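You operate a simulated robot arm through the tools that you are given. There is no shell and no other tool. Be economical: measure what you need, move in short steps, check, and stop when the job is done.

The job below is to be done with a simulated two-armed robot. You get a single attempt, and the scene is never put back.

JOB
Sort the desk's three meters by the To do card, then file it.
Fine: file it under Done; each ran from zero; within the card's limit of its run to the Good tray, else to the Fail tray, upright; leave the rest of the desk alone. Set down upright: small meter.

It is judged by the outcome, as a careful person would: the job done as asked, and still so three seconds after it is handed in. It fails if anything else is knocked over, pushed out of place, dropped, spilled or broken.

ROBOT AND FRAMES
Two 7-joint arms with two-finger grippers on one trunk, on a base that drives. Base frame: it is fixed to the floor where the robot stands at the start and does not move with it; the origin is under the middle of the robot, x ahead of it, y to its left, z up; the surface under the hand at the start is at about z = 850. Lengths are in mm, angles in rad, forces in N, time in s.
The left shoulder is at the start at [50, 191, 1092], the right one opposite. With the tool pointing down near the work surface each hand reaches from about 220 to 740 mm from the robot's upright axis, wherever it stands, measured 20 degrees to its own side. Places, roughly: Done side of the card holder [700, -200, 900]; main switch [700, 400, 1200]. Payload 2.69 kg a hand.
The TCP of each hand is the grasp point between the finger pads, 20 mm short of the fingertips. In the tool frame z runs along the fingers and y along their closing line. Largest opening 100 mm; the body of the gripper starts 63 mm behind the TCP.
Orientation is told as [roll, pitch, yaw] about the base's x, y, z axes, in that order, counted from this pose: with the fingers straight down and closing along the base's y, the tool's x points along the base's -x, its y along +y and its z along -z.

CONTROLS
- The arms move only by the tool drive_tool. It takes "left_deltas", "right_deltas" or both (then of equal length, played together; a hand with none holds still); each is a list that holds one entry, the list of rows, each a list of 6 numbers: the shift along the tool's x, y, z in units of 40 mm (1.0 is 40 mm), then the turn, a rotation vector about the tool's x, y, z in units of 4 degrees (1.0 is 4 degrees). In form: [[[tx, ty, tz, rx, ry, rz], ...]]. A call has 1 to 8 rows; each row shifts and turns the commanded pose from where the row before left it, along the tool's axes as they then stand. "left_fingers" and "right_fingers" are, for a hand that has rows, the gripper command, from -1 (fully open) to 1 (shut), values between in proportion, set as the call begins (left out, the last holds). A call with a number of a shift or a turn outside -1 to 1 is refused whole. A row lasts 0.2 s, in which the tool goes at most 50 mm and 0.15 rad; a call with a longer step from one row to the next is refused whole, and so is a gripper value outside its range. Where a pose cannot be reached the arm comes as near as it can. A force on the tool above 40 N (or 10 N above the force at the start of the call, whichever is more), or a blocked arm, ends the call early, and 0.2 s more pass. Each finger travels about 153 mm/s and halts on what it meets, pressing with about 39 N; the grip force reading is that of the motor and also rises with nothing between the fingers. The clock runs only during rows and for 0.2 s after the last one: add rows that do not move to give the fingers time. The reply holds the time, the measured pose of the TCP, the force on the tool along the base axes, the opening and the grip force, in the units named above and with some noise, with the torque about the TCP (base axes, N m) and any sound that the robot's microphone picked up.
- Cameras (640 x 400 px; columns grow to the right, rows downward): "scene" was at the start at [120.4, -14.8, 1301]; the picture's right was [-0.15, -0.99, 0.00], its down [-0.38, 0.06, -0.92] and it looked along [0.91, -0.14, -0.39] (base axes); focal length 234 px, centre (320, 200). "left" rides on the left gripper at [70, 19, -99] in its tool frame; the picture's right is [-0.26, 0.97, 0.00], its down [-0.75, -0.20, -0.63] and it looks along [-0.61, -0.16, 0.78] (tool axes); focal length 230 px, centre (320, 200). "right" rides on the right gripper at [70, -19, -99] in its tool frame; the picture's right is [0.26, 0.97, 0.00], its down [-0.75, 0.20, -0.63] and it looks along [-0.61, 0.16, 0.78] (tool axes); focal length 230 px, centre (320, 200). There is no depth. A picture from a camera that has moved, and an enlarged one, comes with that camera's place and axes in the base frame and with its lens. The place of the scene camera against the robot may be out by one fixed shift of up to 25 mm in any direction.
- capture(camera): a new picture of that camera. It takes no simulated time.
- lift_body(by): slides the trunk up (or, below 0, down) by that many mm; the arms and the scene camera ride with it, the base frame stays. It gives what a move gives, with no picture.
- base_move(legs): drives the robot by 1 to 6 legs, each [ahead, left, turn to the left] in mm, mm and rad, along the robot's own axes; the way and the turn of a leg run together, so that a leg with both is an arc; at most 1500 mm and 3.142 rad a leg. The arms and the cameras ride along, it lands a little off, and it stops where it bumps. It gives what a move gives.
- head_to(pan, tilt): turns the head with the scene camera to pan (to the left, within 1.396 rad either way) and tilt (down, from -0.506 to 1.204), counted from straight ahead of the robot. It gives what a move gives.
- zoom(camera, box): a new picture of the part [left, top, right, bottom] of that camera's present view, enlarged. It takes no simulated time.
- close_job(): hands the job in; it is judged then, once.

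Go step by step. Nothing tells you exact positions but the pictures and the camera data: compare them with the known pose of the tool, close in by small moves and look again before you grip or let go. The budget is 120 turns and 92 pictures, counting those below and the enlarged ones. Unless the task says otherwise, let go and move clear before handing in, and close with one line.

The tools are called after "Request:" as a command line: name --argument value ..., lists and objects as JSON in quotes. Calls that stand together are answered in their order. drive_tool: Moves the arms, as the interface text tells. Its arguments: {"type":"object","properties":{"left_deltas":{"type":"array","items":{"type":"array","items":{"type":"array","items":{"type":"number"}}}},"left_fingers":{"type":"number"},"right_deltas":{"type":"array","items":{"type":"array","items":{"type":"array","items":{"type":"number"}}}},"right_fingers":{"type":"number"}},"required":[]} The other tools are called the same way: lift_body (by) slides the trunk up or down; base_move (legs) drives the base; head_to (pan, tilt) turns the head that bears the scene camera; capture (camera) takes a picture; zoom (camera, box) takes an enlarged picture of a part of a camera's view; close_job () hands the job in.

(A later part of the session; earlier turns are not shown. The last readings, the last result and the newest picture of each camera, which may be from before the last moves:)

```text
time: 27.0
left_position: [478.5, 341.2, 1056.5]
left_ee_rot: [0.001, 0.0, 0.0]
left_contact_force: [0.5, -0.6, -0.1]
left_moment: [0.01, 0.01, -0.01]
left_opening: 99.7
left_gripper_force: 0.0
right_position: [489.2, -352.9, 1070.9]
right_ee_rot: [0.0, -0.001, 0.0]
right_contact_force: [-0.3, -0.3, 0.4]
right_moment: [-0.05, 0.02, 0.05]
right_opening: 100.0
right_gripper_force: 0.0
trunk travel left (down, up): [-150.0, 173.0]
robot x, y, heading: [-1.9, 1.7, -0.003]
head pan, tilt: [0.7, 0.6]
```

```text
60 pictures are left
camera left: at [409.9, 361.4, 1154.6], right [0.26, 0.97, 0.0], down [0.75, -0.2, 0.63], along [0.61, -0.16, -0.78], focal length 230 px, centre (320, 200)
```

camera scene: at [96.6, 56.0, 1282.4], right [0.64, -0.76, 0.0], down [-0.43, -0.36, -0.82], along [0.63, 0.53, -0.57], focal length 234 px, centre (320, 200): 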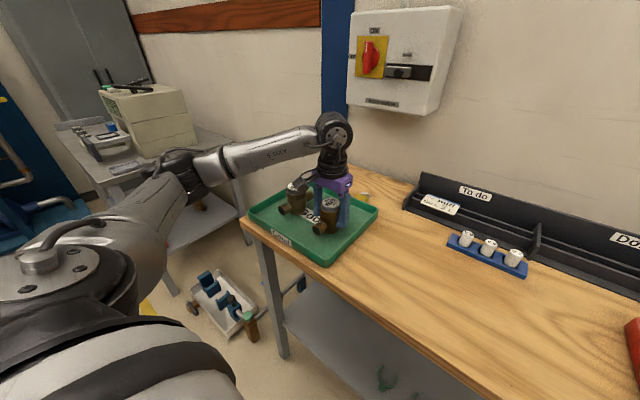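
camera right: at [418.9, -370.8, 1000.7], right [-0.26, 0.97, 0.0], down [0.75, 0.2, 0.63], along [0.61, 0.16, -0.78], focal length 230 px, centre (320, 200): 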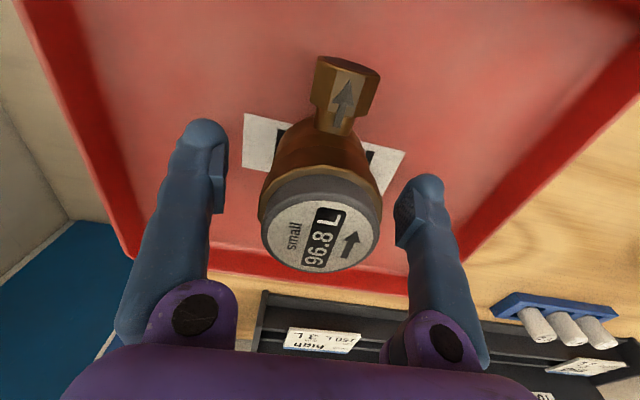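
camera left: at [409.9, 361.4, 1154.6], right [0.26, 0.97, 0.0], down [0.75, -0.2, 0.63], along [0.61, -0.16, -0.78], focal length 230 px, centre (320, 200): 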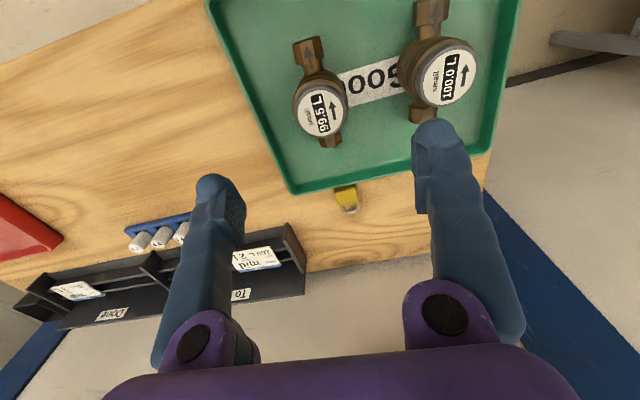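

All three meters are sorted and upright. Now the card: I look at the robot-desk gap and take the hand cameras closer to the holder (left hand to about (600,150,1040)).

Request:
drive_tool --left_deltas '[[[-0.5, -0.8, 0, 0, 0, 0], [-0.6, -0.8, 0, 0, 0, 0], [-0.6, -0.8, 0, 0, 0, 0], [-0.6, -0.8, 0, 0, 0, 0], [-0.6, -0.8, 0, 0, 0, 0], [0, -0.8, 0, 0, 0, 0], [0, 0, 0, 0, 0, 0]]]'

Request:
head_to --pan 0 --tilt 1.2

Request:
capture --camera "scene"

Request:
capture --camera "left"

```text
time: 28.6
left_position: [594.6, 149.8, 1054.8]
left_ee_rot: [0.001, -0.002, 0.001]
left_contact_force: [-1.0, -0.2, 0.4]
left_moment: [0.01, -0.02, -0.03]
left_opening: 100.0
left_gripper_force: 0.0
right_position: [489.2, -354.0, 1071.1]
right_ee_rot: [0.001, 0.0, 0.001]
right_contact_force: [0.3, 0.2, 0.7]
right_moment: [0.03, 0.01, 0.0]
right_opening: 99.8
right_gripper_force: 0.0
trunk travel left (down, up): [-150.0, 173.0]
robot x, y, heading: [-2.2, 1.5, 0.003]
head pan, tilt: [0.7, 0.6]
```

```text
time: 29.6
left_position: [594.1, 150.2, 1055.7]
left_ee_rot: [0.001, 0.002, -0.001]
left_contact_force: [-0.3, 0.7, 0.5]
left_moment: [-0.01, 0.0, -0.01]
left_opening: 100.1
left_gripper_force: 0.3
right_position: [489.2, -351.9, 1070.8]
right_ee_rot: [0.0, 0.0, -0.001]
right_contact_force: [-0.8, -1.4, 0.4]
right_moment: [0.01, 0.02, 0.0]
right_opening: 100.1
right_gripper_force: 0.1
trunk travel left (down, up): [-150.0, 173.0]
robot x, y, heading: [1.8, 1.4, -0.001]
head pan, tilt: [0.0, 1.201]
```

```text
59 pictures are left
camera scene: at [84.6, -1.1, 1237.9], right [0.0, -1.0, 0.0], down [-0.93, 0.0, -0.36], along [0.36, 0.0, -0.93], focal length 234 px, centre (320, 200)
```

scene: 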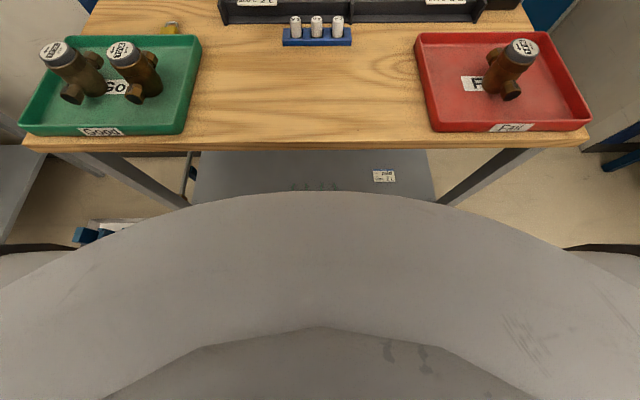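

```text
58 pictures are left
camera left: at [526.3, 169.9, 1153.5], right [0.26, 0.97, 0.0], down [0.75, -0.2, 0.63], along [0.61, -0.16, -0.78], focal length 230 px, centre (320, 200)
```

left: 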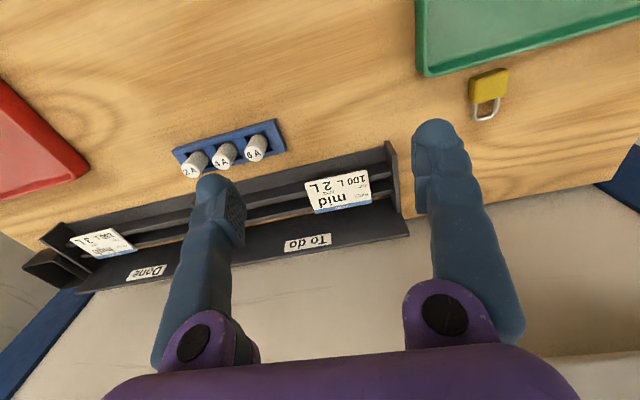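

Forward room for the base is slim. I enlarge the holder now to measure the card and rails.

Request:
zoom --camera "left" --box '[270, 130, 430, 260]'

Request:
zoom --camera "left" --box '[20, 180, 240, 310]'

```text
3.08 times, centred on (350, 195) of left
camera zoom: at [526.3, 169.9, 1153.5], right [0.26, 0.97, 0.0], down [0.75, -0.2, 0.63], along [0.61, -0.16, -0.78], focal length 708 px, centre (228, 215)
```

zoom: 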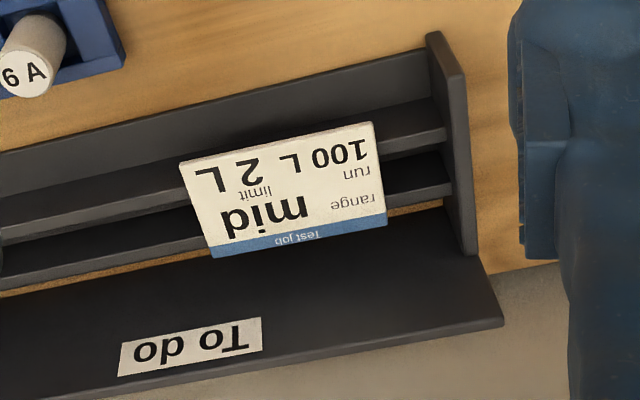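

```text
2.91 times, centred on (130, 245) of left
camera zoom: at [526.3, 169.9, 1153.5], right [0.26, 0.97, 0.0], down [0.75, -0.2, 0.63], along [0.61, -0.16, -0.78], focal length 669 px, centre (873, 69)
```

zoom: 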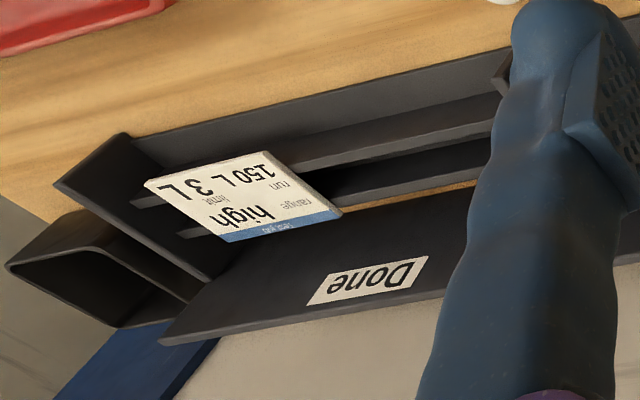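

The card measures about 89 × 58 mm, spanning y 101–190, x 702–761, z≈883, across two rails. I view the holder at higher enlargement from the head to find where there is space beside and under it.

Request:
head_to --pan 0.0 --tilt 0.5

Request:
capture --camera "scene"

Request:
zoom --camera "scene" --box '[245, 175, 325, 225]'

Request:
zoom --camera "scene" --box '[310, 175, 420, 235]'

```text
time: 30.7
left_position: [595.3, 150.4, 1054.3]
left_ee_rot: [0.0, 0.0, -0.001]
left_contact_force: [-0.7, -0.2, -0.2]
left_moment: [-0.02, -0.02, 0.04]
left_opening: 100.1
left_gripper_force: 0.2
right_position: [489.0, -351.9, 1069.7]
right_ee_rot: [0.0, -0.001, 0.001]
right_contact_force: [0.0, 0.2, 0.3]
right_moment: [0.01, -0.02, -0.01]
right_opening: 99.8
right_gripper_force: 0.0
trunk travel left (down, up): [-150.0, 173.0]
robot x, y, heading: [0.9, -0.4, -0.003]
head pan, tilt: [0.0, 0.499]
```

```text
55 pictures are left
camera scene: at [119.7, -1.2, 1291.4], right [0.0, -1.0, 0.0], down [-0.48, 0.0, -0.88], along [0.88, 0.0, -0.48], focal length 234 px, centre (320, 200)
```

scene: 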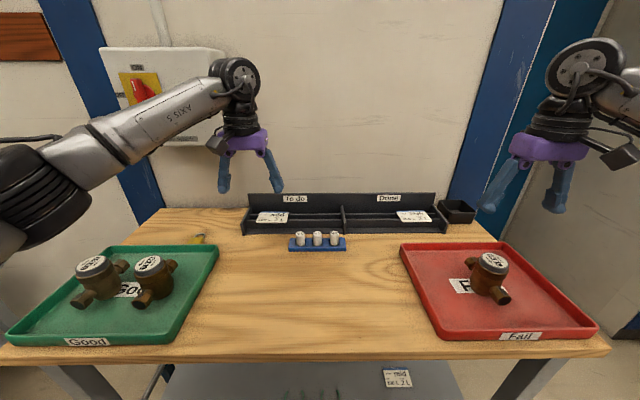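

```text
8.00 times, centred on (285, 200) of scene
camera zoom: at [119.7, -1.2, 1291.4], right [0.0, -1.0, 0.0], down [-0.48, 0.0, -0.88], along [0.88, 0.0, -0.48], focal length 1870 px, centre (600, 200)
```

zoom: 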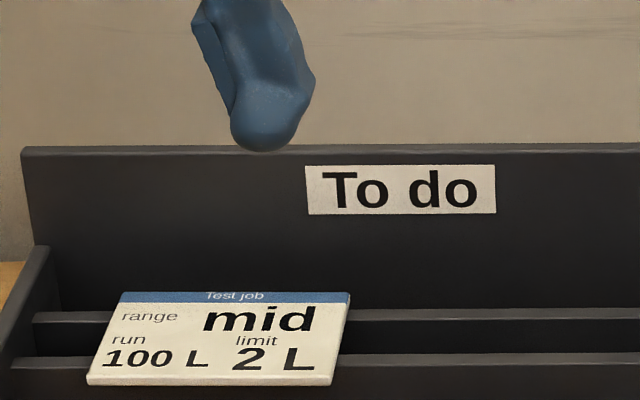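

```text
5.82 times, centred on (365, 205) of scene
camera zoom: at [119.7, -1.2, 1291.4], right [0.0, -1.0, 0.0], down [-0.48, 0.0, -0.88], along [0.88, 0.0, -0.48], focal length 1360 px, centre (58, 171)
```

zoom: 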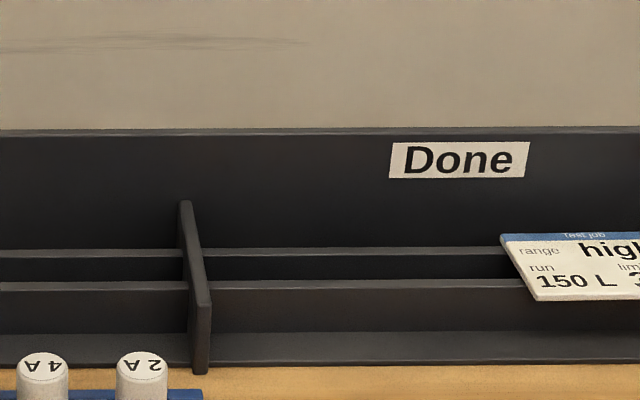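

The card rests nearly flat (front slightly lower) on two rails, overhanging the front rail by about 16 mm. My plan is to grip its two short ends at that overhang, with the fingers tilted 8° to suit the card, lift it, shift the base right, and lay it on the Done side at y≈-160. I approach first.

Request:
drive_tool --left_deltas '[[[0, 0, 0, 0, -1, 0], [0, 0, 0, 0, -1, 0], [-0.572, -0.042, 0.543, 0, 0, 0], [-0.572, -0.042, 0.543, 0, 0, 0], [-0.572, -0.042, 0.543, 0, 0, 0], [0, 0, 0, 0, 0, 0]]]'

Request:
capture --camera "left"

```text
time: 32.1
left_position: [671.1, 145.2, 1001.1]
left_ee_rot: [-0.002, -0.138, 0.001]
left_contact_force: [-0.4, -0.3, -0.1]
left_moment: [0.01, 0.01, -0.01]
left_opening: 100.3
left_gripper_force: 0.1
right_position: [488.6, -352.9, 1069.1]
right_ee_rot: [0.0, -0.001, 0.0]
right_contact_force: [-1.2, -0.7, 0.0]
right_moment: [0.0, -0.01, 0.01]
right_opening: 100.2
right_gripper_force: 0.0
trunk travel left (down, up): [-150.0, 173.0]
robot x, y, heading: [1.3, -0.1, -0.003]
head pan, tilt: [0.0, 0.499]
```

```text
52 pictures are left
camera left: at [590.4, 164.3, 1088.9], right [0.26, 0.97, 0.04], down [0.66, -0.2, 0.73], along [0.71, -0.16, -0.68], focal length 230 px, centre (320, 200)
```

left: 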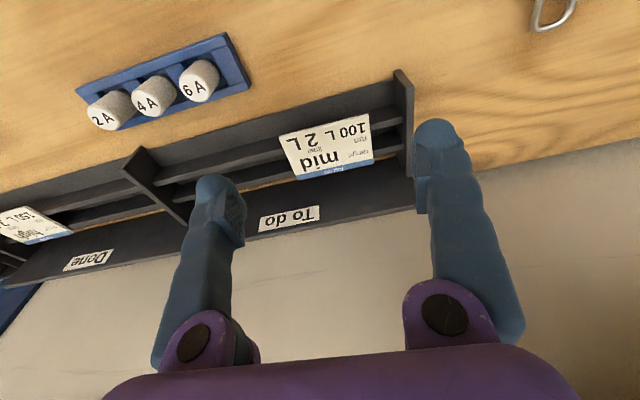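

Request:
zoom --camera "left" --box '[250, 60, 430, 210]'

```text
2.67 times, centred on (340, 135) of left
camera zoom: at [590.4, 164.3, 1088.9], right [0.26, 0.97, 0.04], down [0.66, -0.2, 0.73], along [0.71, -0.16, -0.68], focal length 614 px, centre (267, 373)
```

zoom: 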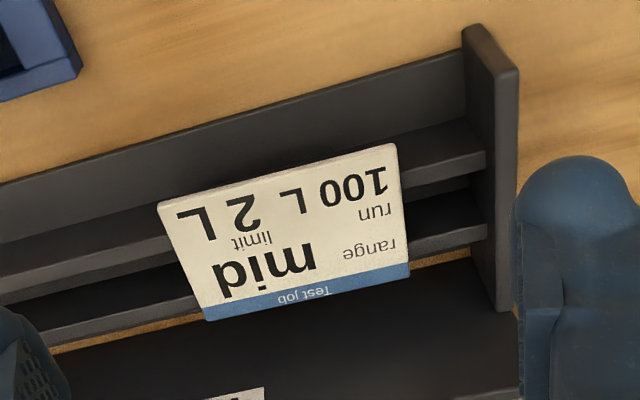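

Card corners are confirmed: y 99.5–190, front edge x≈704; the front overhang is about 12 mm. I descend to just above the card and check finger clearance at both ends.

Request:
drive_tool --left_deltas '[[[-0.082, -0.007, 0.69, 0, 0, 0], [-0.082, -0.007, 0.69, 0, 0, 0], [-0.082, -0.007, 0.69, 0, 0, 0], [0, 0, 0, 0, 0, 0]]]'

Request:
capture --camera "left"

Request:
zoom --camera "scene" --box '[230, 150, 330, 240]'

```text
time: 33.1
left_position: [693.3, 142.7, 921.2]
left_ee_rot: [0.002, -0.141, 0.001]
left_contact_force: [0.8, -0.4, 1.0]
left_moment: [-0.01, -0.03, 0.02]
left_opening: 99.9
left_gripper_force: 0.1
right_position: [488.8, -353.7, 1070.3]
right_ee_rot: [-0.001, -0.001, -0.001]
right_contact_force: [0.0, -0.7, 0.2]
right_moment: [0.0, -0.02, -0.03]
right_opening: 100.0
right_gripper_force: 0.1
trunk travel left (down, up): [-150.0, 173.0]
robot x, y, heading: [2.1, 1.2, -0.001]
head pan, tilt: [0.0, 0.499]
```

```text
50 pictures are left
camera left: at [611.6, 162.5, 1008.5], right [0.26, 0.97, 0.04], down [0.66, -0.2, 0.73], along [0.71, -0.16, -0.68], focal length 230 px, centre (320, 200)
```

left: 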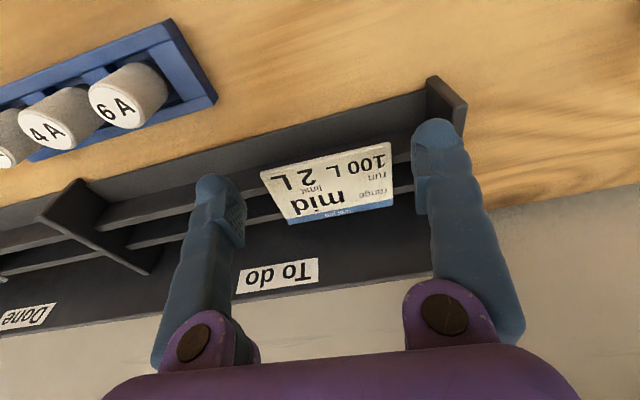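

```text
4.44 times, centred on (280, 195) of scene
camera zoom: at [119.5, -1.2, 1291.6], right [0.0, -1.0, 0.0], down [-0.48, 0.0, -0.88], along [0.88, 0.0, -0.48], focal length 1039 px, centre (498, 222)
```

zoom: 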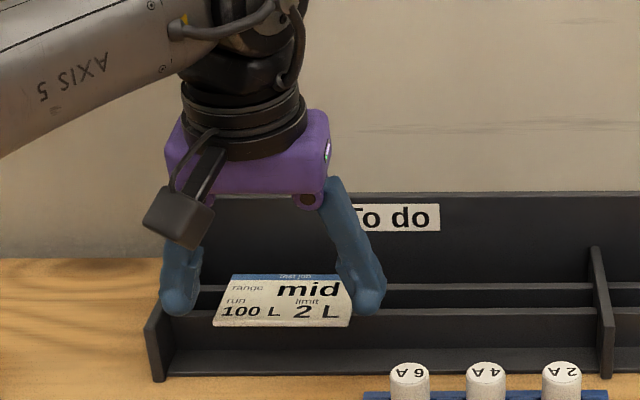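

Fingers straddle both ends with about 5 mm each side. I go down the last 32 mm slowly.

Request:
drive_tool --left_deltas '[[[-0.015, 0.01, 0.2, 0, 0, 0], [-0.015, 0.01, 0.2, 0, 0, 0], [-0.015, 0, 0.2, 0, 0, 0], [-0.015, 0, 0.2, 0, 0, 0], [0, 0, 0, 0, 0, 0]]]'

Request:
capture --camera "left"

Request:
zoom --camera "scene" --box '[230, 180, 310, 240]'

```text
time: 34.3
left_position: [699.1, 144.8, 893.7]
left_ee_rot: [0.0, -0.146, 0.0]
left_contact_force: [-4.8, -0.4, 14.8]
left_moment: [0.88, -0.2, 0.28]
left_opening: 100.2
left_gripper_force: 0.0
right_position: [486.8, -353.1, 1071.7]
right_ee_rot: [0.0, -0.003, -0.001]
right_contact_force: [1.0, -0.3, -0.3]
right_moment: [0.01, 0.01, 0.02]
right_opening: 100.0
right_gripper_force: 0.0
trunk travel left (down, up): [-150.0, 173.0]
robot x, y, heading: [2.4, -0.8, -0.002]
head pan, tilt: [0.0, 0.499]
```

```text
48 pictures are left
camera left: at [617.4, 164.4, 981.3], right [0.25, 0.97, 0.04], down [0.65, -0.2, 0.73], along [0.71, -0.16, -0.68], focal length 230 px, centre (320, 200)
```

left: 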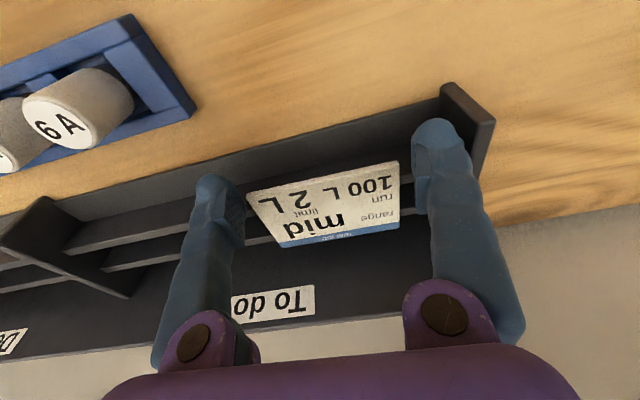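

```text
6.67 times, centred on (270, 210) of scene
camera zoom: at [117.4, -1.7, 1292.0], right [0.0, -1.0, 0.0], down [-0.48, 0.0, -0.88], along [0.88, 0.0, -0.48], focal length 1559 px, centre (653, 133)
```

zoom: 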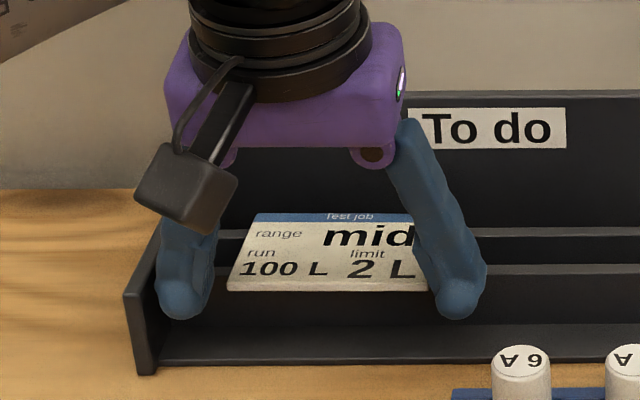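

The moment readings place the contact at about (719,204): the left fingertip touches the front rail's edge. I back up, set the tool vertical and stay just in front of the rail.

Request:
drive_tool --left_deltas '[[[0, 0, -0.6, 0, 0, 0], [0, 0, 0, 0, 1, 0], [0, 0, 0, 0, 1, 0], [-0.05, 0, 0, 0, 0, 0], [0, 0, 0, 0, 0, 0], [0, 0, 0, 0, 0, 0]]]'

Request:
capture --camera "left"

```text
time: 35.7
left_position: [682.9, 150.7, 912.3]
left_ee_rot: [0.0, 0.001, 0.002]
left_contact_force: [0.3, 0.5, 0.0]
left_moment: [0.01, 0.02, -0.02]
left_opening: 100.1
left_gripper_force: 0.0
left hand out of reach, approached as far as the arm can: row 3
right_position: [489.3, -352.9, 1071.5]
right_ee_rot: [-0.001, -0.001, 0.0]
right_contact_force: [-0.6, 0.0, -0.2]
right_moment: [-0.01, -0.02, 0.02]
right_opening: 99.9
right_gripper_force: 0.0
trunk travel left (down, up): [-150.0, 173.0]
robot x, y, heading: [-2.9, 2.6, -0.001]
head pan, tilt: [0.0, 0.499]
```

```text
46 pictures are left
camera left: at [615.2, 169.1, 1010.9], right [0.26, 0.97, 0.0], down [0.75, -0.2, 0.63], along [0.61, -0.16, -0.78], focal length 230 px, centre (320, 200)
```

left: 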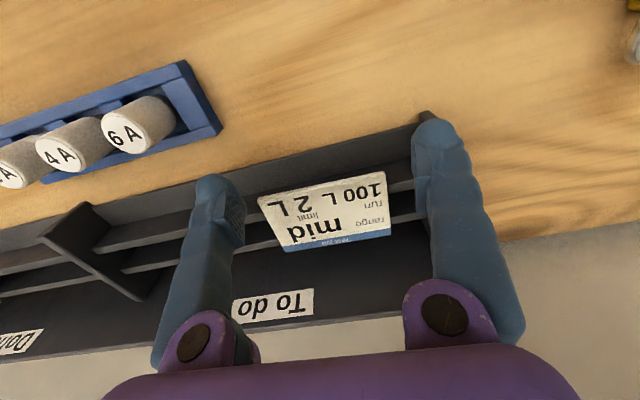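

Vertical is just out of reach. I raise the hand, then move the base 40 mm ahead and 190 mm right, so the left hand can reach both the card and the Done place.

Request:
drive_tool --left_deltas '[[[0, 0, -1, 0, 0, 0], [0, 0, -1, 0, 0, 0], [0.5, 0, -0.5, 0, 0, 0], [0, 0, 0, 0, 0, 0]]]'

Request:
base_move --legs '[[0, -190, 0], [40, 0, 0]]'

Request:
capture --camera "scene"

Request:
capture --camera "left"

```text
time: 36.7
left_position: [663.9, 147.8, 1011.9]
left_ee_rot: [0.002, 0.0, 0.002]
left_contact_force: [-0.1, -0.4, 0.6]
left_moment: [0.03, 0.0, -0.04]
left_opening: 100.0
left_gripper_force: 0.0
right_position: [489.4, -353.8, 1070.1]
right_ee_rot: [0.0, 0.0, 0.0]
right_contact_force: [-0.1, 0.2, 0.0]
right_moment: [-0.01, 0.04, 0.01]
right_opening: 100.0
right_gripper_force: 0.0
trunk travel left (down, up): [-150.0, 173.0]
robot x, y, heading: [2.7, -0.6, -0.003]
head pan, tilt: [0.0, 0.499]
```

```text
time: 39.6
left_position: [698.5, -40.5, 1012.3]
left_ee_rot: [0.001, 0.001, 0.001]
left_contact_force: [0.3, -0.1, 0.0]
left_moment: [0.02, -0.02, -0.01]
left_opening: 99.8
left_gripper_force: 0.0
right_position: [522.0, -541.1, 1071.0]
right_ee_rot: [0.0, 0.0, -0.001]
right_contact_force: [0.0, 0.4, 0.5]
right_moment: [-0.02, -0.05, 0.02]
right_opening: 100.0
right_gripper_force: 0.1
trunk travel left (down, up): [-150.0, 173.0]
robot x, y, heading: [34.7, -189.6, -0.006]
head pan, tilt: [0.0, 0.499]
stopped in leg 2: the robot was blocked; the commanded pose is now the measured one
```

```text
45 pictures are left
camera scene: at [153.1, -189.3, 1291.7], right [0.0, -1.0, 0.0], down [-0.48, 0.0, -0.88], along [0.88, 0.0, -0.48], focal length 234 px, centre (320, 200)
```

scene: 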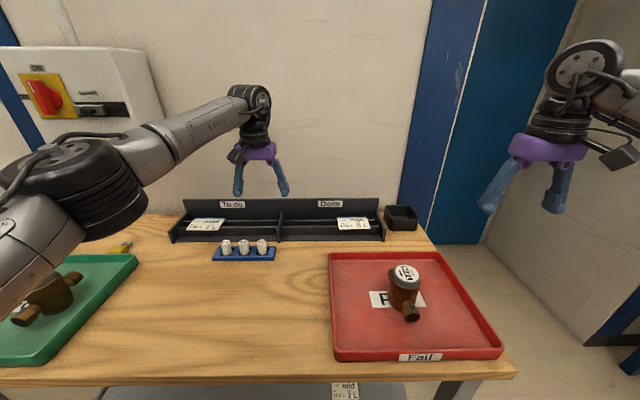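

```text
44 pictures are left
camera left: at [629.0, -20.8, 1111.1], right [0.26, 0.97, 0.0], down [0.75, -0.2, 0.63], along [0.61, -0.16, -0.78], focal length 230 px, centre (320, 200)
```

left: 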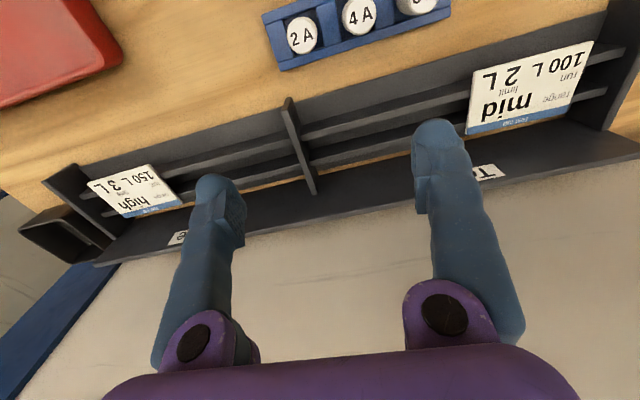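

The base just bumped at 35 mm; I back it off 5 mm. Then the left hand moves to above the card again.

Request:
base_move --legs '[[-5, 0, 0]]'

Request:
drive_tool --left_deltas '[[[0, 0.93, 0, 0, 0, 0], [0, 0.93, 0, 0, 0, 0], [0, 0.93, 0, 0, 0, 0], [0, 0.93, 0, 0, 0, 0], [0, 0.93, 0, 0, 0, 0], [0, 0, 0, 0, 0, 0]]]'

Request:
capture --camera "left"

Request:
zoom --camera "left" --box '[240, 60, 440, 200]'

```text
time: 40.3
left_position: [694.3, -40.6, 1012.1]
left_ee_rot: [-0.001, 0.003, 0.0]
left_contact_force: [0.3, -0.7, 0.3]
left_moment: [0.0, -0.03, -0.03]
left_opening: 99.9
left_gripper_force: 0.0
right_position: [519.1, -541.9, 1070.1]
right_ee_rot: [-0.001, 0.003, 0.0]
right_contact_force: [-0.5, 0.8, 0.6]
right_moment: [-0.01, -0.01, 0.0]
right_opening: 100.1
right_gripper_force: 0.1
trunk travel left (down, up): [-150.0, 173.0]
robot x, y, heading: [28.4, -189.2, 0.002]
head pan, tilt: [0.0, 0.499]
```

```text
time: 41.7
left_position: [695.4, 147.0, 1014.2]
left_ee_rot: [-0.001, 0.002, -0.001]
left_contact_force: [-0.4, -0.2, -0.1]
left_moment: [-0.02, 0.01, 0.01]
left_opening: 100.0
left_gripper_force: 0.1
right_position: [518.8, -542.2, 1070.2]
right_ee_rot: [-0.002, 0.001, 0.001]
right_contact_force: [0.0, 0.5, -0.8]
right_moment: [0.01, 0.02, 0.0]
right_opening: 99.9
right_gripper_force: 0.1
trunk travel left (down, up): [-150.0, 173.0]
robot x, y, heading: [31.0, -187.4, -0.003]
head pan, tilt: [0.0, 0.499]
```

```text
43 pictures are left
camera left: at [627.1, 166.6, 1112.2], right [0.26, 0.97, 0.0], down [0.75, -0.2, 0.63], along [0.61, -0.16, -0.78], focal length 230 px, centre (320, 200)
```

left: 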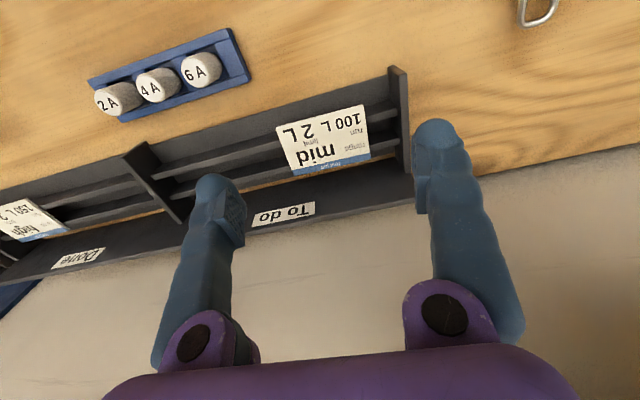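

```text
2.86 times, centred on (340, 130) of left
camera zoom: at [627.1, 166.6, 1112.2], right [0.26, 0.97, 0.0], down [0.75, -0.2, 0.63], along [0.61, -0.16, -0.78], focal length 657 px, centre (263, 400)
```

zoom: 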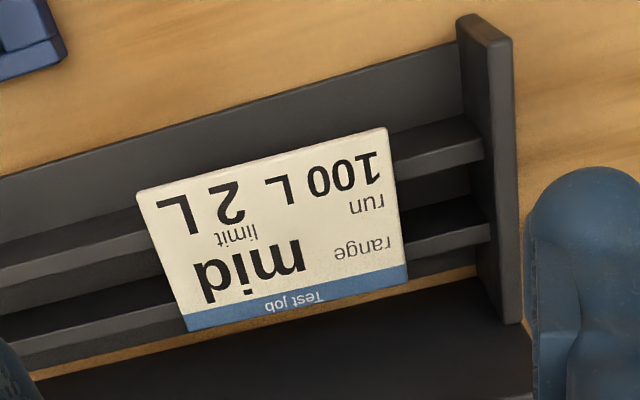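

Everything is where it was (card centre y=145.3, front edge x=704, rail edge ≈718). I lower vertically with the opening at 97 mm to just above the card and read the pose.

Request:
drive_tool --left_deltas '[[[-0.05, -0.02, 0.8, 0, 0, 0], [-0.05, -0.02, 0.8, 0, 0, 0], [0, 0, 0.8, 0, 0, 0], [0, 0, 0, 0, 0, 0], [0, 0, 0, 0, 0, 0]]]' --left_fingers -0.94

Request:
capture --camera "left"

```text
time: 42.9
left_position: [697.9, 146.4, 917.4]
left_ee_rot: [0.001, 0.001, 0.0]
left_contact_force: [-0.3, 0.4, 1.0]
left_moment: [0.01, -0.01, 0.0]
left_opening: 96.9
left_gripper_force: 0.1
right_position: [518.3, -542.6, 1069.0]
right_ee_rot: [-0.002, 0.002, 0.0]
right_contact_force: [-0.9, -0.3, 0.3]
right_moment: [0.01, 0.0, -0.02]
right_opening: 99.9
right_gripper_force: 0.0
trunk travel left (down, up): [-150.0, 173.0]
robot x, y, heading: [30.0, -186.6, -0.001]
head pan, tilt: [0.0, 0.499]
```

```text
41 pictures are left
camera left: at [629.8, 164.3, 1013.8], right [0.26, 0.97, 0.0], down [0.75, -0.2, 0.63], along [0.61, -0.16, -0.78], focal length 230 px, centre (320, 200)
```

left: 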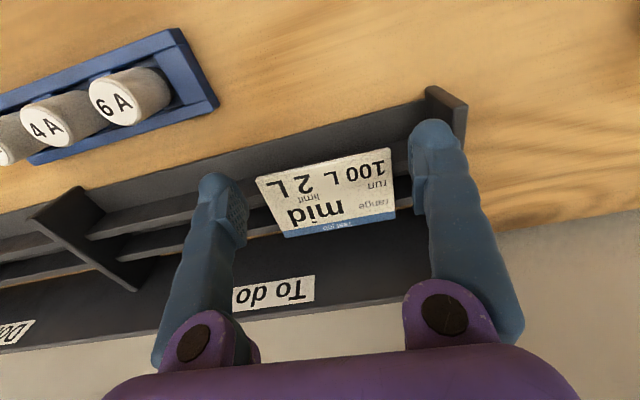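

Aligned within 1 mm. I lower the last 31 mm slowly.

Request:
drive_tool --left_deltas '[[[-0.03, -0.015, 0.2, 0, 0, 0], [0, 0, 0.2, 0, 0, 0], [0, 0, 0.2, 0, 0, 0], [0, 0, 0.18, 0, 0, 0], [0, 0, 0, 0, 0, 0]]]'

Request:
zoom --camera "left" --box '[160, 80, 500, 280]'

```text
time: 44.1
left_position: [698.2, 143.1, 884.2]
left_ee_rot: [0.001, 0.002, -0.001]
left_contact_force: [-0.7, -1.0, -0.1]
left_moment: [0.01, 0.01, 0.04]
left_opening: 97.1
left_gripper_force: 0.1
right_position: [519.4, -541.9, 1069.7]
right_ee_rot: [0.001, 0.001, 0.001]
right_contact_force: [-0.5, 0.8, -0.2]
right_moment: [0.03, 0.0, -0.02]
right_opening: 99.9
right_gripper_force: 0.0
trunk travel left (down, up): [-150.0, 173.0]
robot x, y, heading: [30.7, -187.8, 0.0]
head pan, tilt: [0.0, 0.499]
```

```text
1.88 times, centred on (330, 180) of left
camera zoom: at [629.4, 163.0, 983.3], right [0.26, 0.97, 0.0], down [0.75, -0.2, 0.63], along [0.61, -0.16, -0.78], focal length 433 px, centre (301, 238)
```

zoom: 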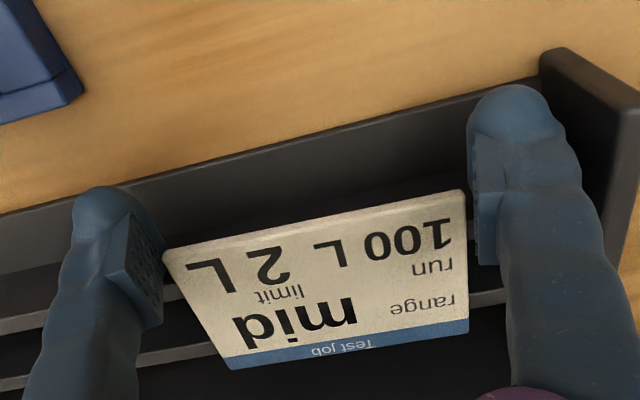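

No contact and both pads are level with the card. I nudge 3 mm ahead for more overlap and close.

Request:
drive_tool --left_deltas '[[[-0.075, 0, 0, 0, 0, 0], [0, 0, 0, 0, 0, 0]]]'

Request:
drive_tool --left_deltas '[[[0, 0, 0, 0, 0, 0], [0, 0, 0, 0, 0, 0]]]' --left_fingers 0.0

Request:
zoom --camera "left" --box '[160, 80, 500, 280]'

```text
time: 44.7
left_position: [700.2, 143.1, 884.6]
left_ee_rot: [0.001, 0.002, 0.002]
left_contact_force: [-8.9, -1.1, 1.2]
left_moment: [0.04, 0.11, 0.51]
left_opening: 96.8
left_gripper_force: 0.0
right_position: [518.1, -541.0, 1069.7]
right_ee_rot: [0.0, 0.0, 0.0]
right_contact_force: [-0.7, 0.2, 0.1]
right_moment: [-0.02, 0.0, 0.0]
right_opening: 100.1
right_gripper_force: 0.0
trunk travel left (down, up): [-150.0, 173.0]
robot x, y, heading: [30.7, -186.5, -0.0]
head pan, tilt: [0.0, 0.499]
```

```text
time: 45.3
left_position: [698.9, 145.6, 884.3]
left_ee_rot: [0.002, 0.001, 0.004]
left_contact_force: [-12.2, 6.6, 2.1]
left_moment: [0.15, 0.08, 0.68]
left_opening: 89.6
left_gripper_force: 38.8
right_position: [518.6, -540.5, 1070.4]
right_ee_rot: [-0.001, -0.001, 0.001]
right_contact_force: [-0.2, -0.6, -0.1]
right_moment: [0.02, 0.03, 0.0]
right_opening: 99.8
right_gripper_force: 0.1
trunk travel left (down, up): [-150.0, 173.0]
robot x, y, heading: [28.9, -189.5, -0.0]
head pan, tilt: [0.0, 0.499]
```

```text
1.88 times, centred on (330, 180) of left
camera zoom: at [631.3, 164.6, 983.3], right [0.25, 0.97, 0.0], down [0.75, -0.2, 0.63], along [0.61, -0.16, -0.78], focal length 433 px, centre (301, 238)
```

zoom: 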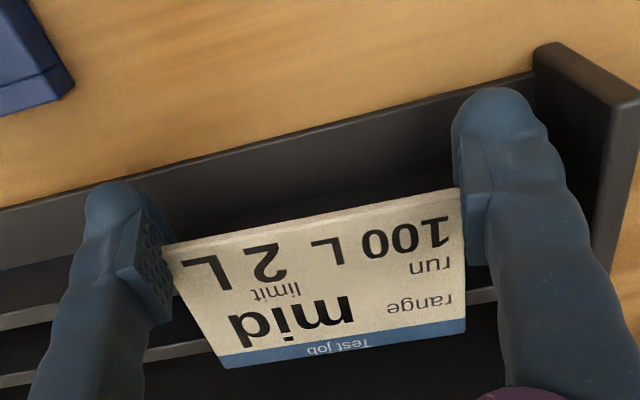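

The card is gripped at 89.6 mm; the finger presses lightly on the rail, so I ease back 2 mm and lift straight up.

Request:
drive_tool --left_deltas '[[[0.06, 0, 0, 0, 0, 0], [0, 0, -0.1, 0, 0, 0], [0, 0, -0.3, 0, 0, 0], [0, 0, -0.5, 0, 0, 0], [0, 0, -0.6, 0, 0, 0], [0, 0, 0, 0, 0, 0]]]'

Request:
capture --camera "left"

Request:
capture --camera "scene"

```text
time: 46.7
left_position: [700.0, 143.0, 944.2]
left_ee_rot: [0.001, 0.0, 0.0]
left_contact_force: [-0.1, 0.8, 0.0]
left_moment: [-0.02, 0.03, -0.02]
left_opening: 88.6
left_gripper_force: 39.4
right_position: [519.4, -540.6, 1070.3]
right_ee_rot: [0.0, 0.0, 0.0]
right_contact_force: [-0.5, -1.1, -0.2]
right_moment: [0.01, 0.03, -0.01]
right_opening: 100.1
right_gripper_force: 0.1
trunk travel left (down, up): [-150.0, 173.0]
robot x, y, heading: [33.6, -185.6, -0.001]
head pan, tilt: [0.0, 0.499]
```

```text
38 pictures are left
camera left: at [631.6, 162.9, 1042.2], right [0.26, 0.97, 0.0], down [0.75, -0.2, 0.63], along [0.61, -0.16, -0.78], focal length 230 px, centre (320, 200)
```

left: 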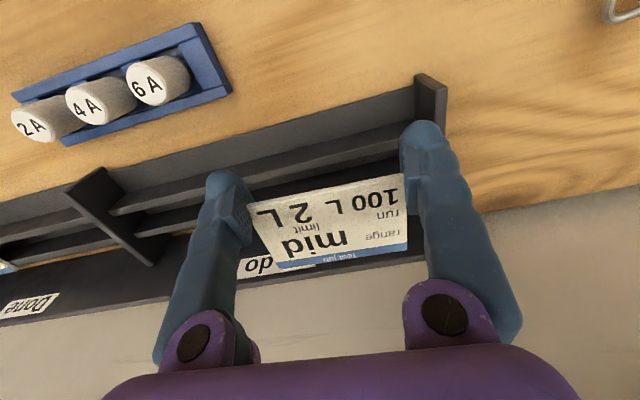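

```text
37 pictures are left
camera scene: at [149.7, -189.3, 1291.5], right [0.0, -1.0, 0.0], down [-0.48, 0.0, -0.88], along [0.88, 0.0, -0.48], focal length 234 px, centre (320, 200)
```

scene: 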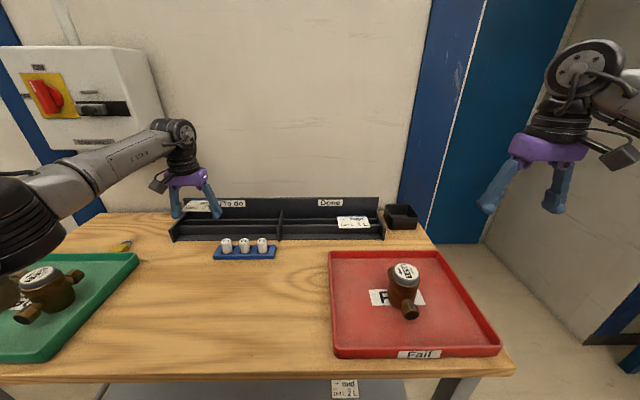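

The card is held level. I raise it 30 mm and carry it right toward y≈-160.

Request:
drive_tool --left_deltas '[[[0, 0, -0.8, 0, 0, 0], [0, -0.8, 0, 0, 0, 0], [0, -0.9, 0, 0, 0, 0], [0, -0.9, 0, 0, 0, 0], [0, -0.9, 0, 0, 0, 0], [0, -0.9, 0, 0, 0, 0], [0, -0.9, 0, 0, 0, 0], [0, -0.9, 0, 0, 0, 0]]]'

Request:
drive_tool --left_deltas '[[[0, -0.7, 0, 0, 0, 0], [0, -0.6, 0, 0, 0, 0], [0, 0, 0, 0, 0, 0], [0, 0, 0, 0, 0, 0]]]'

Request:
capture --camera "left"

Request:
zoom --camera "scene" --box '[250, 150, 400, 260]'

```text
time: 48.5
left_position: [700.0, -107.2, 975.5]
left_ee_rot: [-0.001, 0.0, -0.001]
left_contact_force: [0.4, 0.6, 0.2]
left_moment: [-0.01, 0.02, 0.01]
left_opening: 88.5
left_gripper_force: 38.4
right_position: [518.9, -543.6, 1069.5]
right_ee_rot: [0.001, 0.001, -0.001]
right_contact_force: [0.2, 0.4, 0.2]
right_moment: [0.04, 0.02, 0.02]
right_opening: 100.1
right_gripper_force: 0.0
trunk travel left (down, up): [-150.0, 173.0]
robot x, y, heading: [31.5, -186.2, 0.003]
head pan, tilt: [0.0, 0.499]
```

```text
time: 49.5
left_position: [687.5, -142.8, 973.7]
left_ee_rot: [-0.001, 0.001, 0.001]
left_contact_force: [-0.6, 0.1, -0.1]
left_moment: [-0.02, -0.01, 0.01]
left_opening: 88.4
left_gripper_force: 38.7
left hand out of reach, approached as far as the arm can: row 1, 2
right_position: [518.8, -541.2, 1070.3]
right_ee_rot: [0.001, 0.002, -0.001]
right_contact_force: [-1.0, -0.7, -0.2]
right_moment: [0.01, 0.0, 0.02]
right_opening: 100.2
right_gripper_force: 0.0
trunk travel left (down, up): [-150.0, 173.0]
robot x, y, heading: [34.4, -190.2, 0.002]
head pan, tilt: [0.0, 0.499]
```

```text
36 pictures are left
camera left: at [619.3, -123.3, 1071.7], right [0.26, 0.97, 0.0], down [0.75, -0.2, 0.63], along [0.61, -0.16, -0.78], focal length 230 px, centre (320, 200)
```

left: 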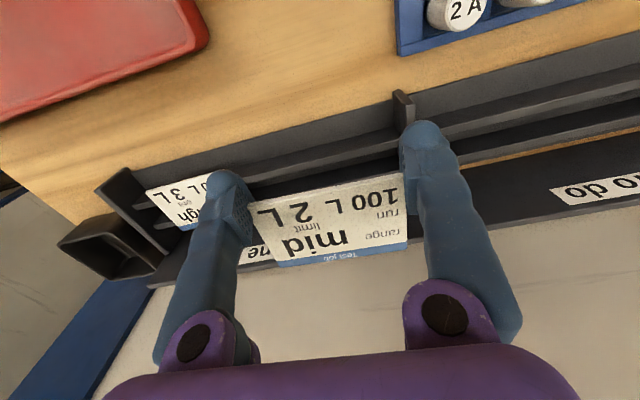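

```text
3.64 times, centred on (325, 205) of scene
camera zoom: at [149.6, -189.4, 1291.5], right [0.0, -1.0, 0.0], down [-0.48, 0.0, -0.88], along [0.88, 0.0, -0.48], focal length 850 px, centre (302, 182)
```

zoom: 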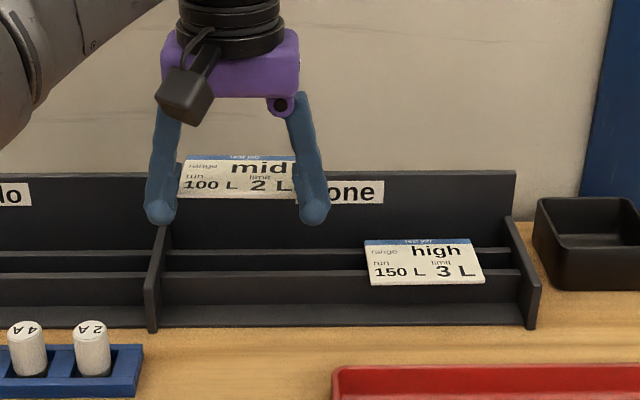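

The reach ends at y≈-143. I back the base off 8 mm and drive it another 70 mm right, then re-measure the divider and the existing card.

Request:
base_move --legs '[[-8, 0, 0], [0, -70, 0]]'

Request:
drive_tool --left_deltas '[[[-0.5, 0.6, 0, 0, 0, 0], [0, 0.6, 0, 0, 0, 0], [0, 0, 0, 0, 0, 0], [0, 0, 0, 0, 0, 0]]]'

Request:
capture --camera "left"

Request:
zoom --camera "scene" --box '[200, 150, 350, 260]'

```text
time: 51.2
left_position: [680.2, -211.7, 973.6]
left_ee_rot: [0.001, 0.002, 0.001]
left_contact_force: [0.2, -0.1, 0.0]
left_moment: [0.0, 0.02, 0.01]
left_opening: 87.9
left_gripper_force: 38.9
right_position: [511.7, -611.5, 1069.8]
right_ee_rot: [0.001, 0.005, 0.001]
right_contact_force: [-0.3, -0.5, 0.1]
right_moment: [0.0, -0.01, 0.0]
right_opening: 100.0
right_gripper_force: 0.1
trunk travel left (down, up): [-150.0, 173.0]
robot x, y, heading: [18.8, -260.3, -0.001]
head pan, tilt: [0.0, 0.499]
```

```text
time: 52.2
left_position: [688.9, -159.3, 970.4]
left_ee_rot: [0.001, 0.003, 0.002]
left_contact_force: [0.6, 0.3, -1.6]
left_moment: [0.01, 0.03, 0.02]
left_opening: 87.8
left_gripper_force: 38.9
left hand out of reach, approached as far as the arm can: row 1
right_position: [511.4, -611.5, 1070.3]
right_ee_rot: [-0.001, 0.001, 0.001]
right_contact_force: [-0.1, 0.0, 0.6]
right_moment: [0.01, 0.01, -0.01]
right_opening: 100.0
right_gripper_force: 0.2
trunk travel left (down, up): [-150.0, 173.0]
robot x, y, heading: [20.4, -257.3, 0.0]
head pan, tilt: [0.0, 0.499]
```

```text
34 pictures are left
camera left: at [620.0, -140.4, 1069.0], right [0.26, 0.97, 0.0], down [0.75, -0.2, 0.63], along [0.61, -0.16, -0.78], focal length 230 px, centre (320, 200)
```

left: 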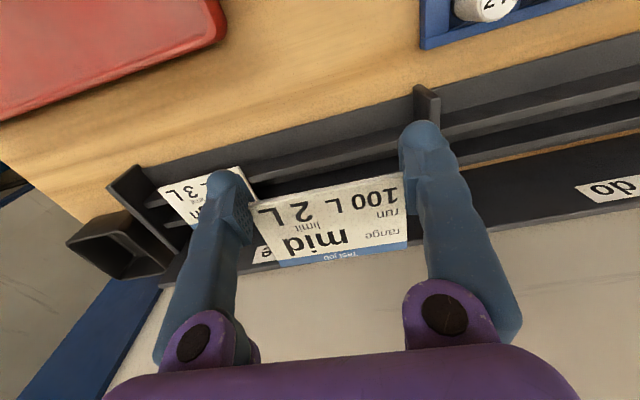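

```text
3.64 times, centred on (275, 205) of scene
camera zoom: at [141.5, -259.7, 1291.5], right [0.0, -1.0, 0.0], down [-0.48, 0.0, -0.88], along [0.88, 0.0, -0.48], focal length 850 px, centre (484, 182)
```

zoom: 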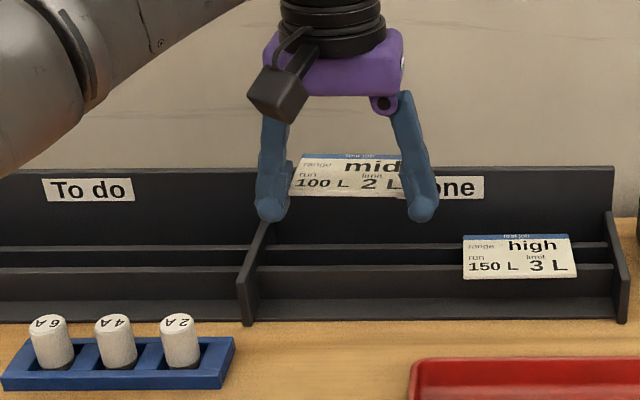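

Still about 12 mm short in x. I drive 70 mm further right and 8 mm ahead, then bring the hand back to y≈-162.

Request:
base_move --legs '[[0, -70, 0], [8, 0, 0]]'

Request:
drive_tool --left_deltas '[[[0, 0.8, 0, 0, 0, 0], [-0.1, 0.8, 0, 0, 0, 0], [-0.1, 0, 0, 0, 0, 0], [0, 0, 0, 0, 0, 0]]]'

Request:
capture --camera "left"

Request:
zoom --camera "left" --box '[100, 60, 460, 285]'

```text
time: 53.8
left_position: [695.4, -229.8, 969.3]
left_ee_rot: [0.001, -0.001, 0.004]
left_contact_force: [1.2, -1.0, 0.2]
left_moment: [0.06, 0.04, -0.02]
left_opening: 87.4
left_gripper_force: 38.7
right_position: [519.7, -681.5, 1070.0]
right_ee_rot: [0.001, 0.001, 0.003]
right_contact_force: [-0.5, -0.4, -0.1]
right_moment: [0.02, 0.01, 0.03]
right_opening: 99.9
right_gripper_force: 0.0
trunk travel left (down, up): [-150.0, 173.0]
robot x, y, heading: [27.9, -325.8, 0.003]
head pan, tilt: [0.0, 0.499]
```

```text
time: 54.8
left_position: [703.2, -165.9, 969.9]
left_ee_rot: [0.001, 0.002, 0.002]
left_contact_force: [0.6, 0.2, 0.1]
left_moment: [0.0, 0.0, 0.05]
left_opening: 87.5
left_gripper_force: 39.9
right_position: [519.3, -681.2, 1070.0]
right_ee_rot: [0.0, 0.002, 0.001]
right_contact_force: [-0.2, 0.4, 0.2]
right_moment: [-0.05, 0.0, -0.01]
right_opening: 99.7
right_gripper_force: 0.0
trunk travel left (down, up): [-150.0, 173.0]
robot x, y, heading: [27.4, -329.7, 0.002]
head pan, tilt: [0.0, 0.499]
```

```text
32 pictures are left
camera left: at [634.8, -146.0, 1067.9], right [0.26, 0.97, 0.0], down [0.75, -0.2, 0.63], along [0.61, -0.16, -0.78], focal length 230 px, centre (320, 200)
```

left: 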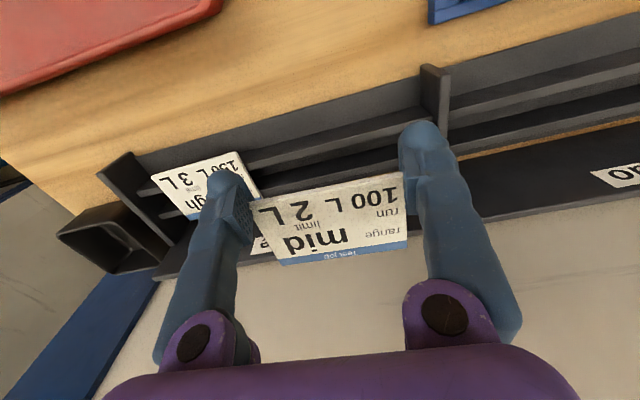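

```text
1.78 times, centred on (280, 172) of left
camera zoom: at [634.8, -146.0, 1067.9], right [0.26, 0.97, 0.0], down [0.75, -0.2, 0.63], along [0.61, -0.16, -0.78], focal length 409 px, centre (391, 249)
```

zoom: 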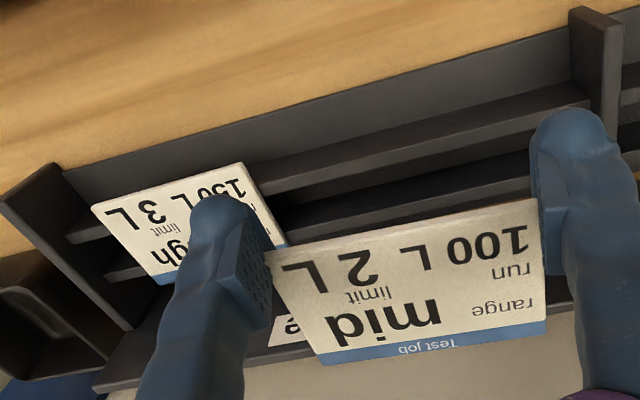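

Done card's left edge is y≈-241, the divider's face ≈-73; the middle is y≈-158, so I shift 7 mm left and 3 mm back, then lower to just above the rails.

Request:
drive_tool --left_deltas '[[[0.075, 0.19, 0, 0, 0, 0], [0, 0, 0.5, 0, 0, 0], [0, 0, 0.5, 0, 0, 0], [0, 0, 0.5, 0, 0, 0], [0, 0, 0.4, 0, 0, 0], [0, 0, 0, 0, 0, 0]]]'

Request:
capture --camera "left"

Request:
zoom --camera "scene" --box '[190, 150, 310, 240]'

```text
time: 56.2
left_position: [700.8, -158.5, 894.3]
left_ee_rot: [0.001, 0.001, 0.005]
left_contact_force: [-0.6, 0.3, 0.4]
left_moment: [-0.01, 0.01, -0.01]
left_opening: 87.9
left_gripper_force: 38.7
right_position: [519.3, -680.8, 1070.1]
right_ee_rot: [0.0, 0.003, 0.002]
right_contact_force: [-0.3, 0.2, 0.2]
right_moment: [0.0, 0.02, 0.0]
right_opening: 100.1
right_gripper_force: 0.1
trunk travel left (down, up): [-150.0, 173.0]
robot x, y, heading: [27.2, -327.4, 0.004]
head pan, tilt: [0.0, 0.499]
```

```text
30 pictures are left
camera left: at [632.5, -139.2, 992.9], right [0.26, 0.97, 0.0], down [0.75, -0.2, 0.63], along [0.61, -0.16, -0.78], focal length 230 px, centre (320, 200)
```

left: 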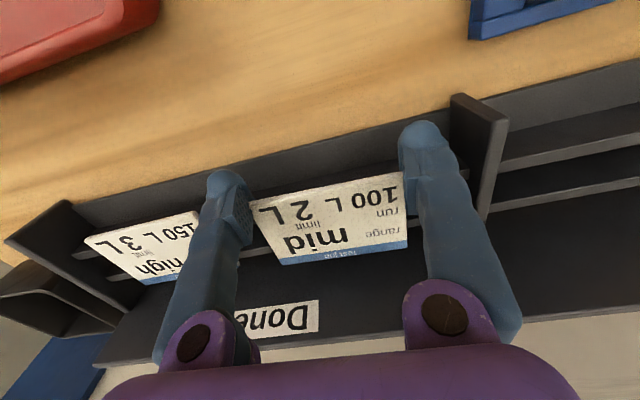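

```text
4.44 times, centred on (250, 195) of scene
camera zoom: at [149.3, -330.3, 1291.5], right [0.0, -1.0, 0.0], down [-0.48, 0.0, -0.88], along [0.88, 0.0, -0.48], focal length 1039 px, centre (631, 222)
```

zoom: 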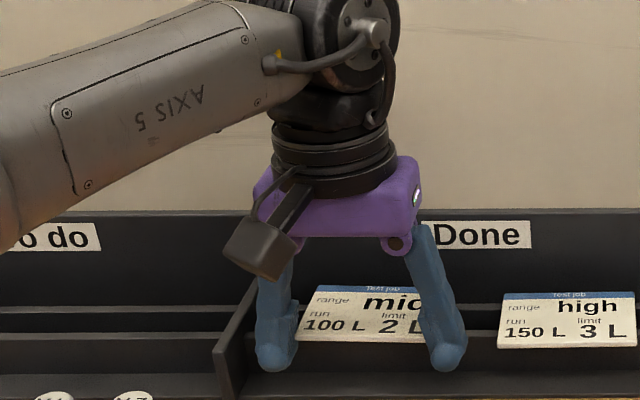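

The clearances look good on both sides. I lower in small steps until the card meets the rails.

Request:
drive_tool --left_deltas '[[[0, 0, 0.1, 0, 0, 0], [0, 0, 0.08, 0, 0, 0], [0, 0, 0, 0, 0, 0]]]'

Request:
drive_tool --left_deltas '[[[0, 0, 0.04, 0, 0, 0], [0, 0, 0, 0, 0, 0]]]'

```text
time: 57.0
left_position: [701.2, -157.2, 889.4]
left_ee_rot: [-0.002, -0.001, 0.003]
left_contact_force: [1.0, -0.2, 6.6]
left_moment: [-0.32, -0.13, 0.02]
left_opening: 87.5
left_gripper_force: 38.9
right_position: [519.8, -681.1, 1070.8]
right_ee_rot: [-0.002, 0.001, 0.0]
right_contact_force: [0.0, -1.1, 0.4]
right_moment: [0.03, -0.02, 0.0]
right_opening: 100.0
right_gripper_force: 0.1
trunk travel left (down, up): [-150.0, 173.0]
robot x, y, heading: [30.4, -332.4, -0.003]
head pan, tilt: [0.0, 0.499]
```

```text
time: 57.6
left_position: [699.6, -159.8, 889.1]
left_ee_rot: [-0.002, -0.004, 0.004]
left_contact_force: [2.6, -2.9, 17.4]
left_moment: [-0.8, -0.46, 0.07]
left_opening: 86.6
left_gripper_force: 39.1
right_position: [517.7, -682.0, 1070.0]
right_ee_rot: [0.0, -0.001, 0.001]
right_contact_force: [0.2, -1.1, 0.1]
right_moment: [0.0, 0.01, -0.01]
right_opening: 100.2
right_gripper_force: 0.1
trunk travel left (down, up): [-150.0, 173.0]
robot x, y, heading: [27.7, -326.4, 0.004]
head pan, tilt: [0.0, 0.499]
```

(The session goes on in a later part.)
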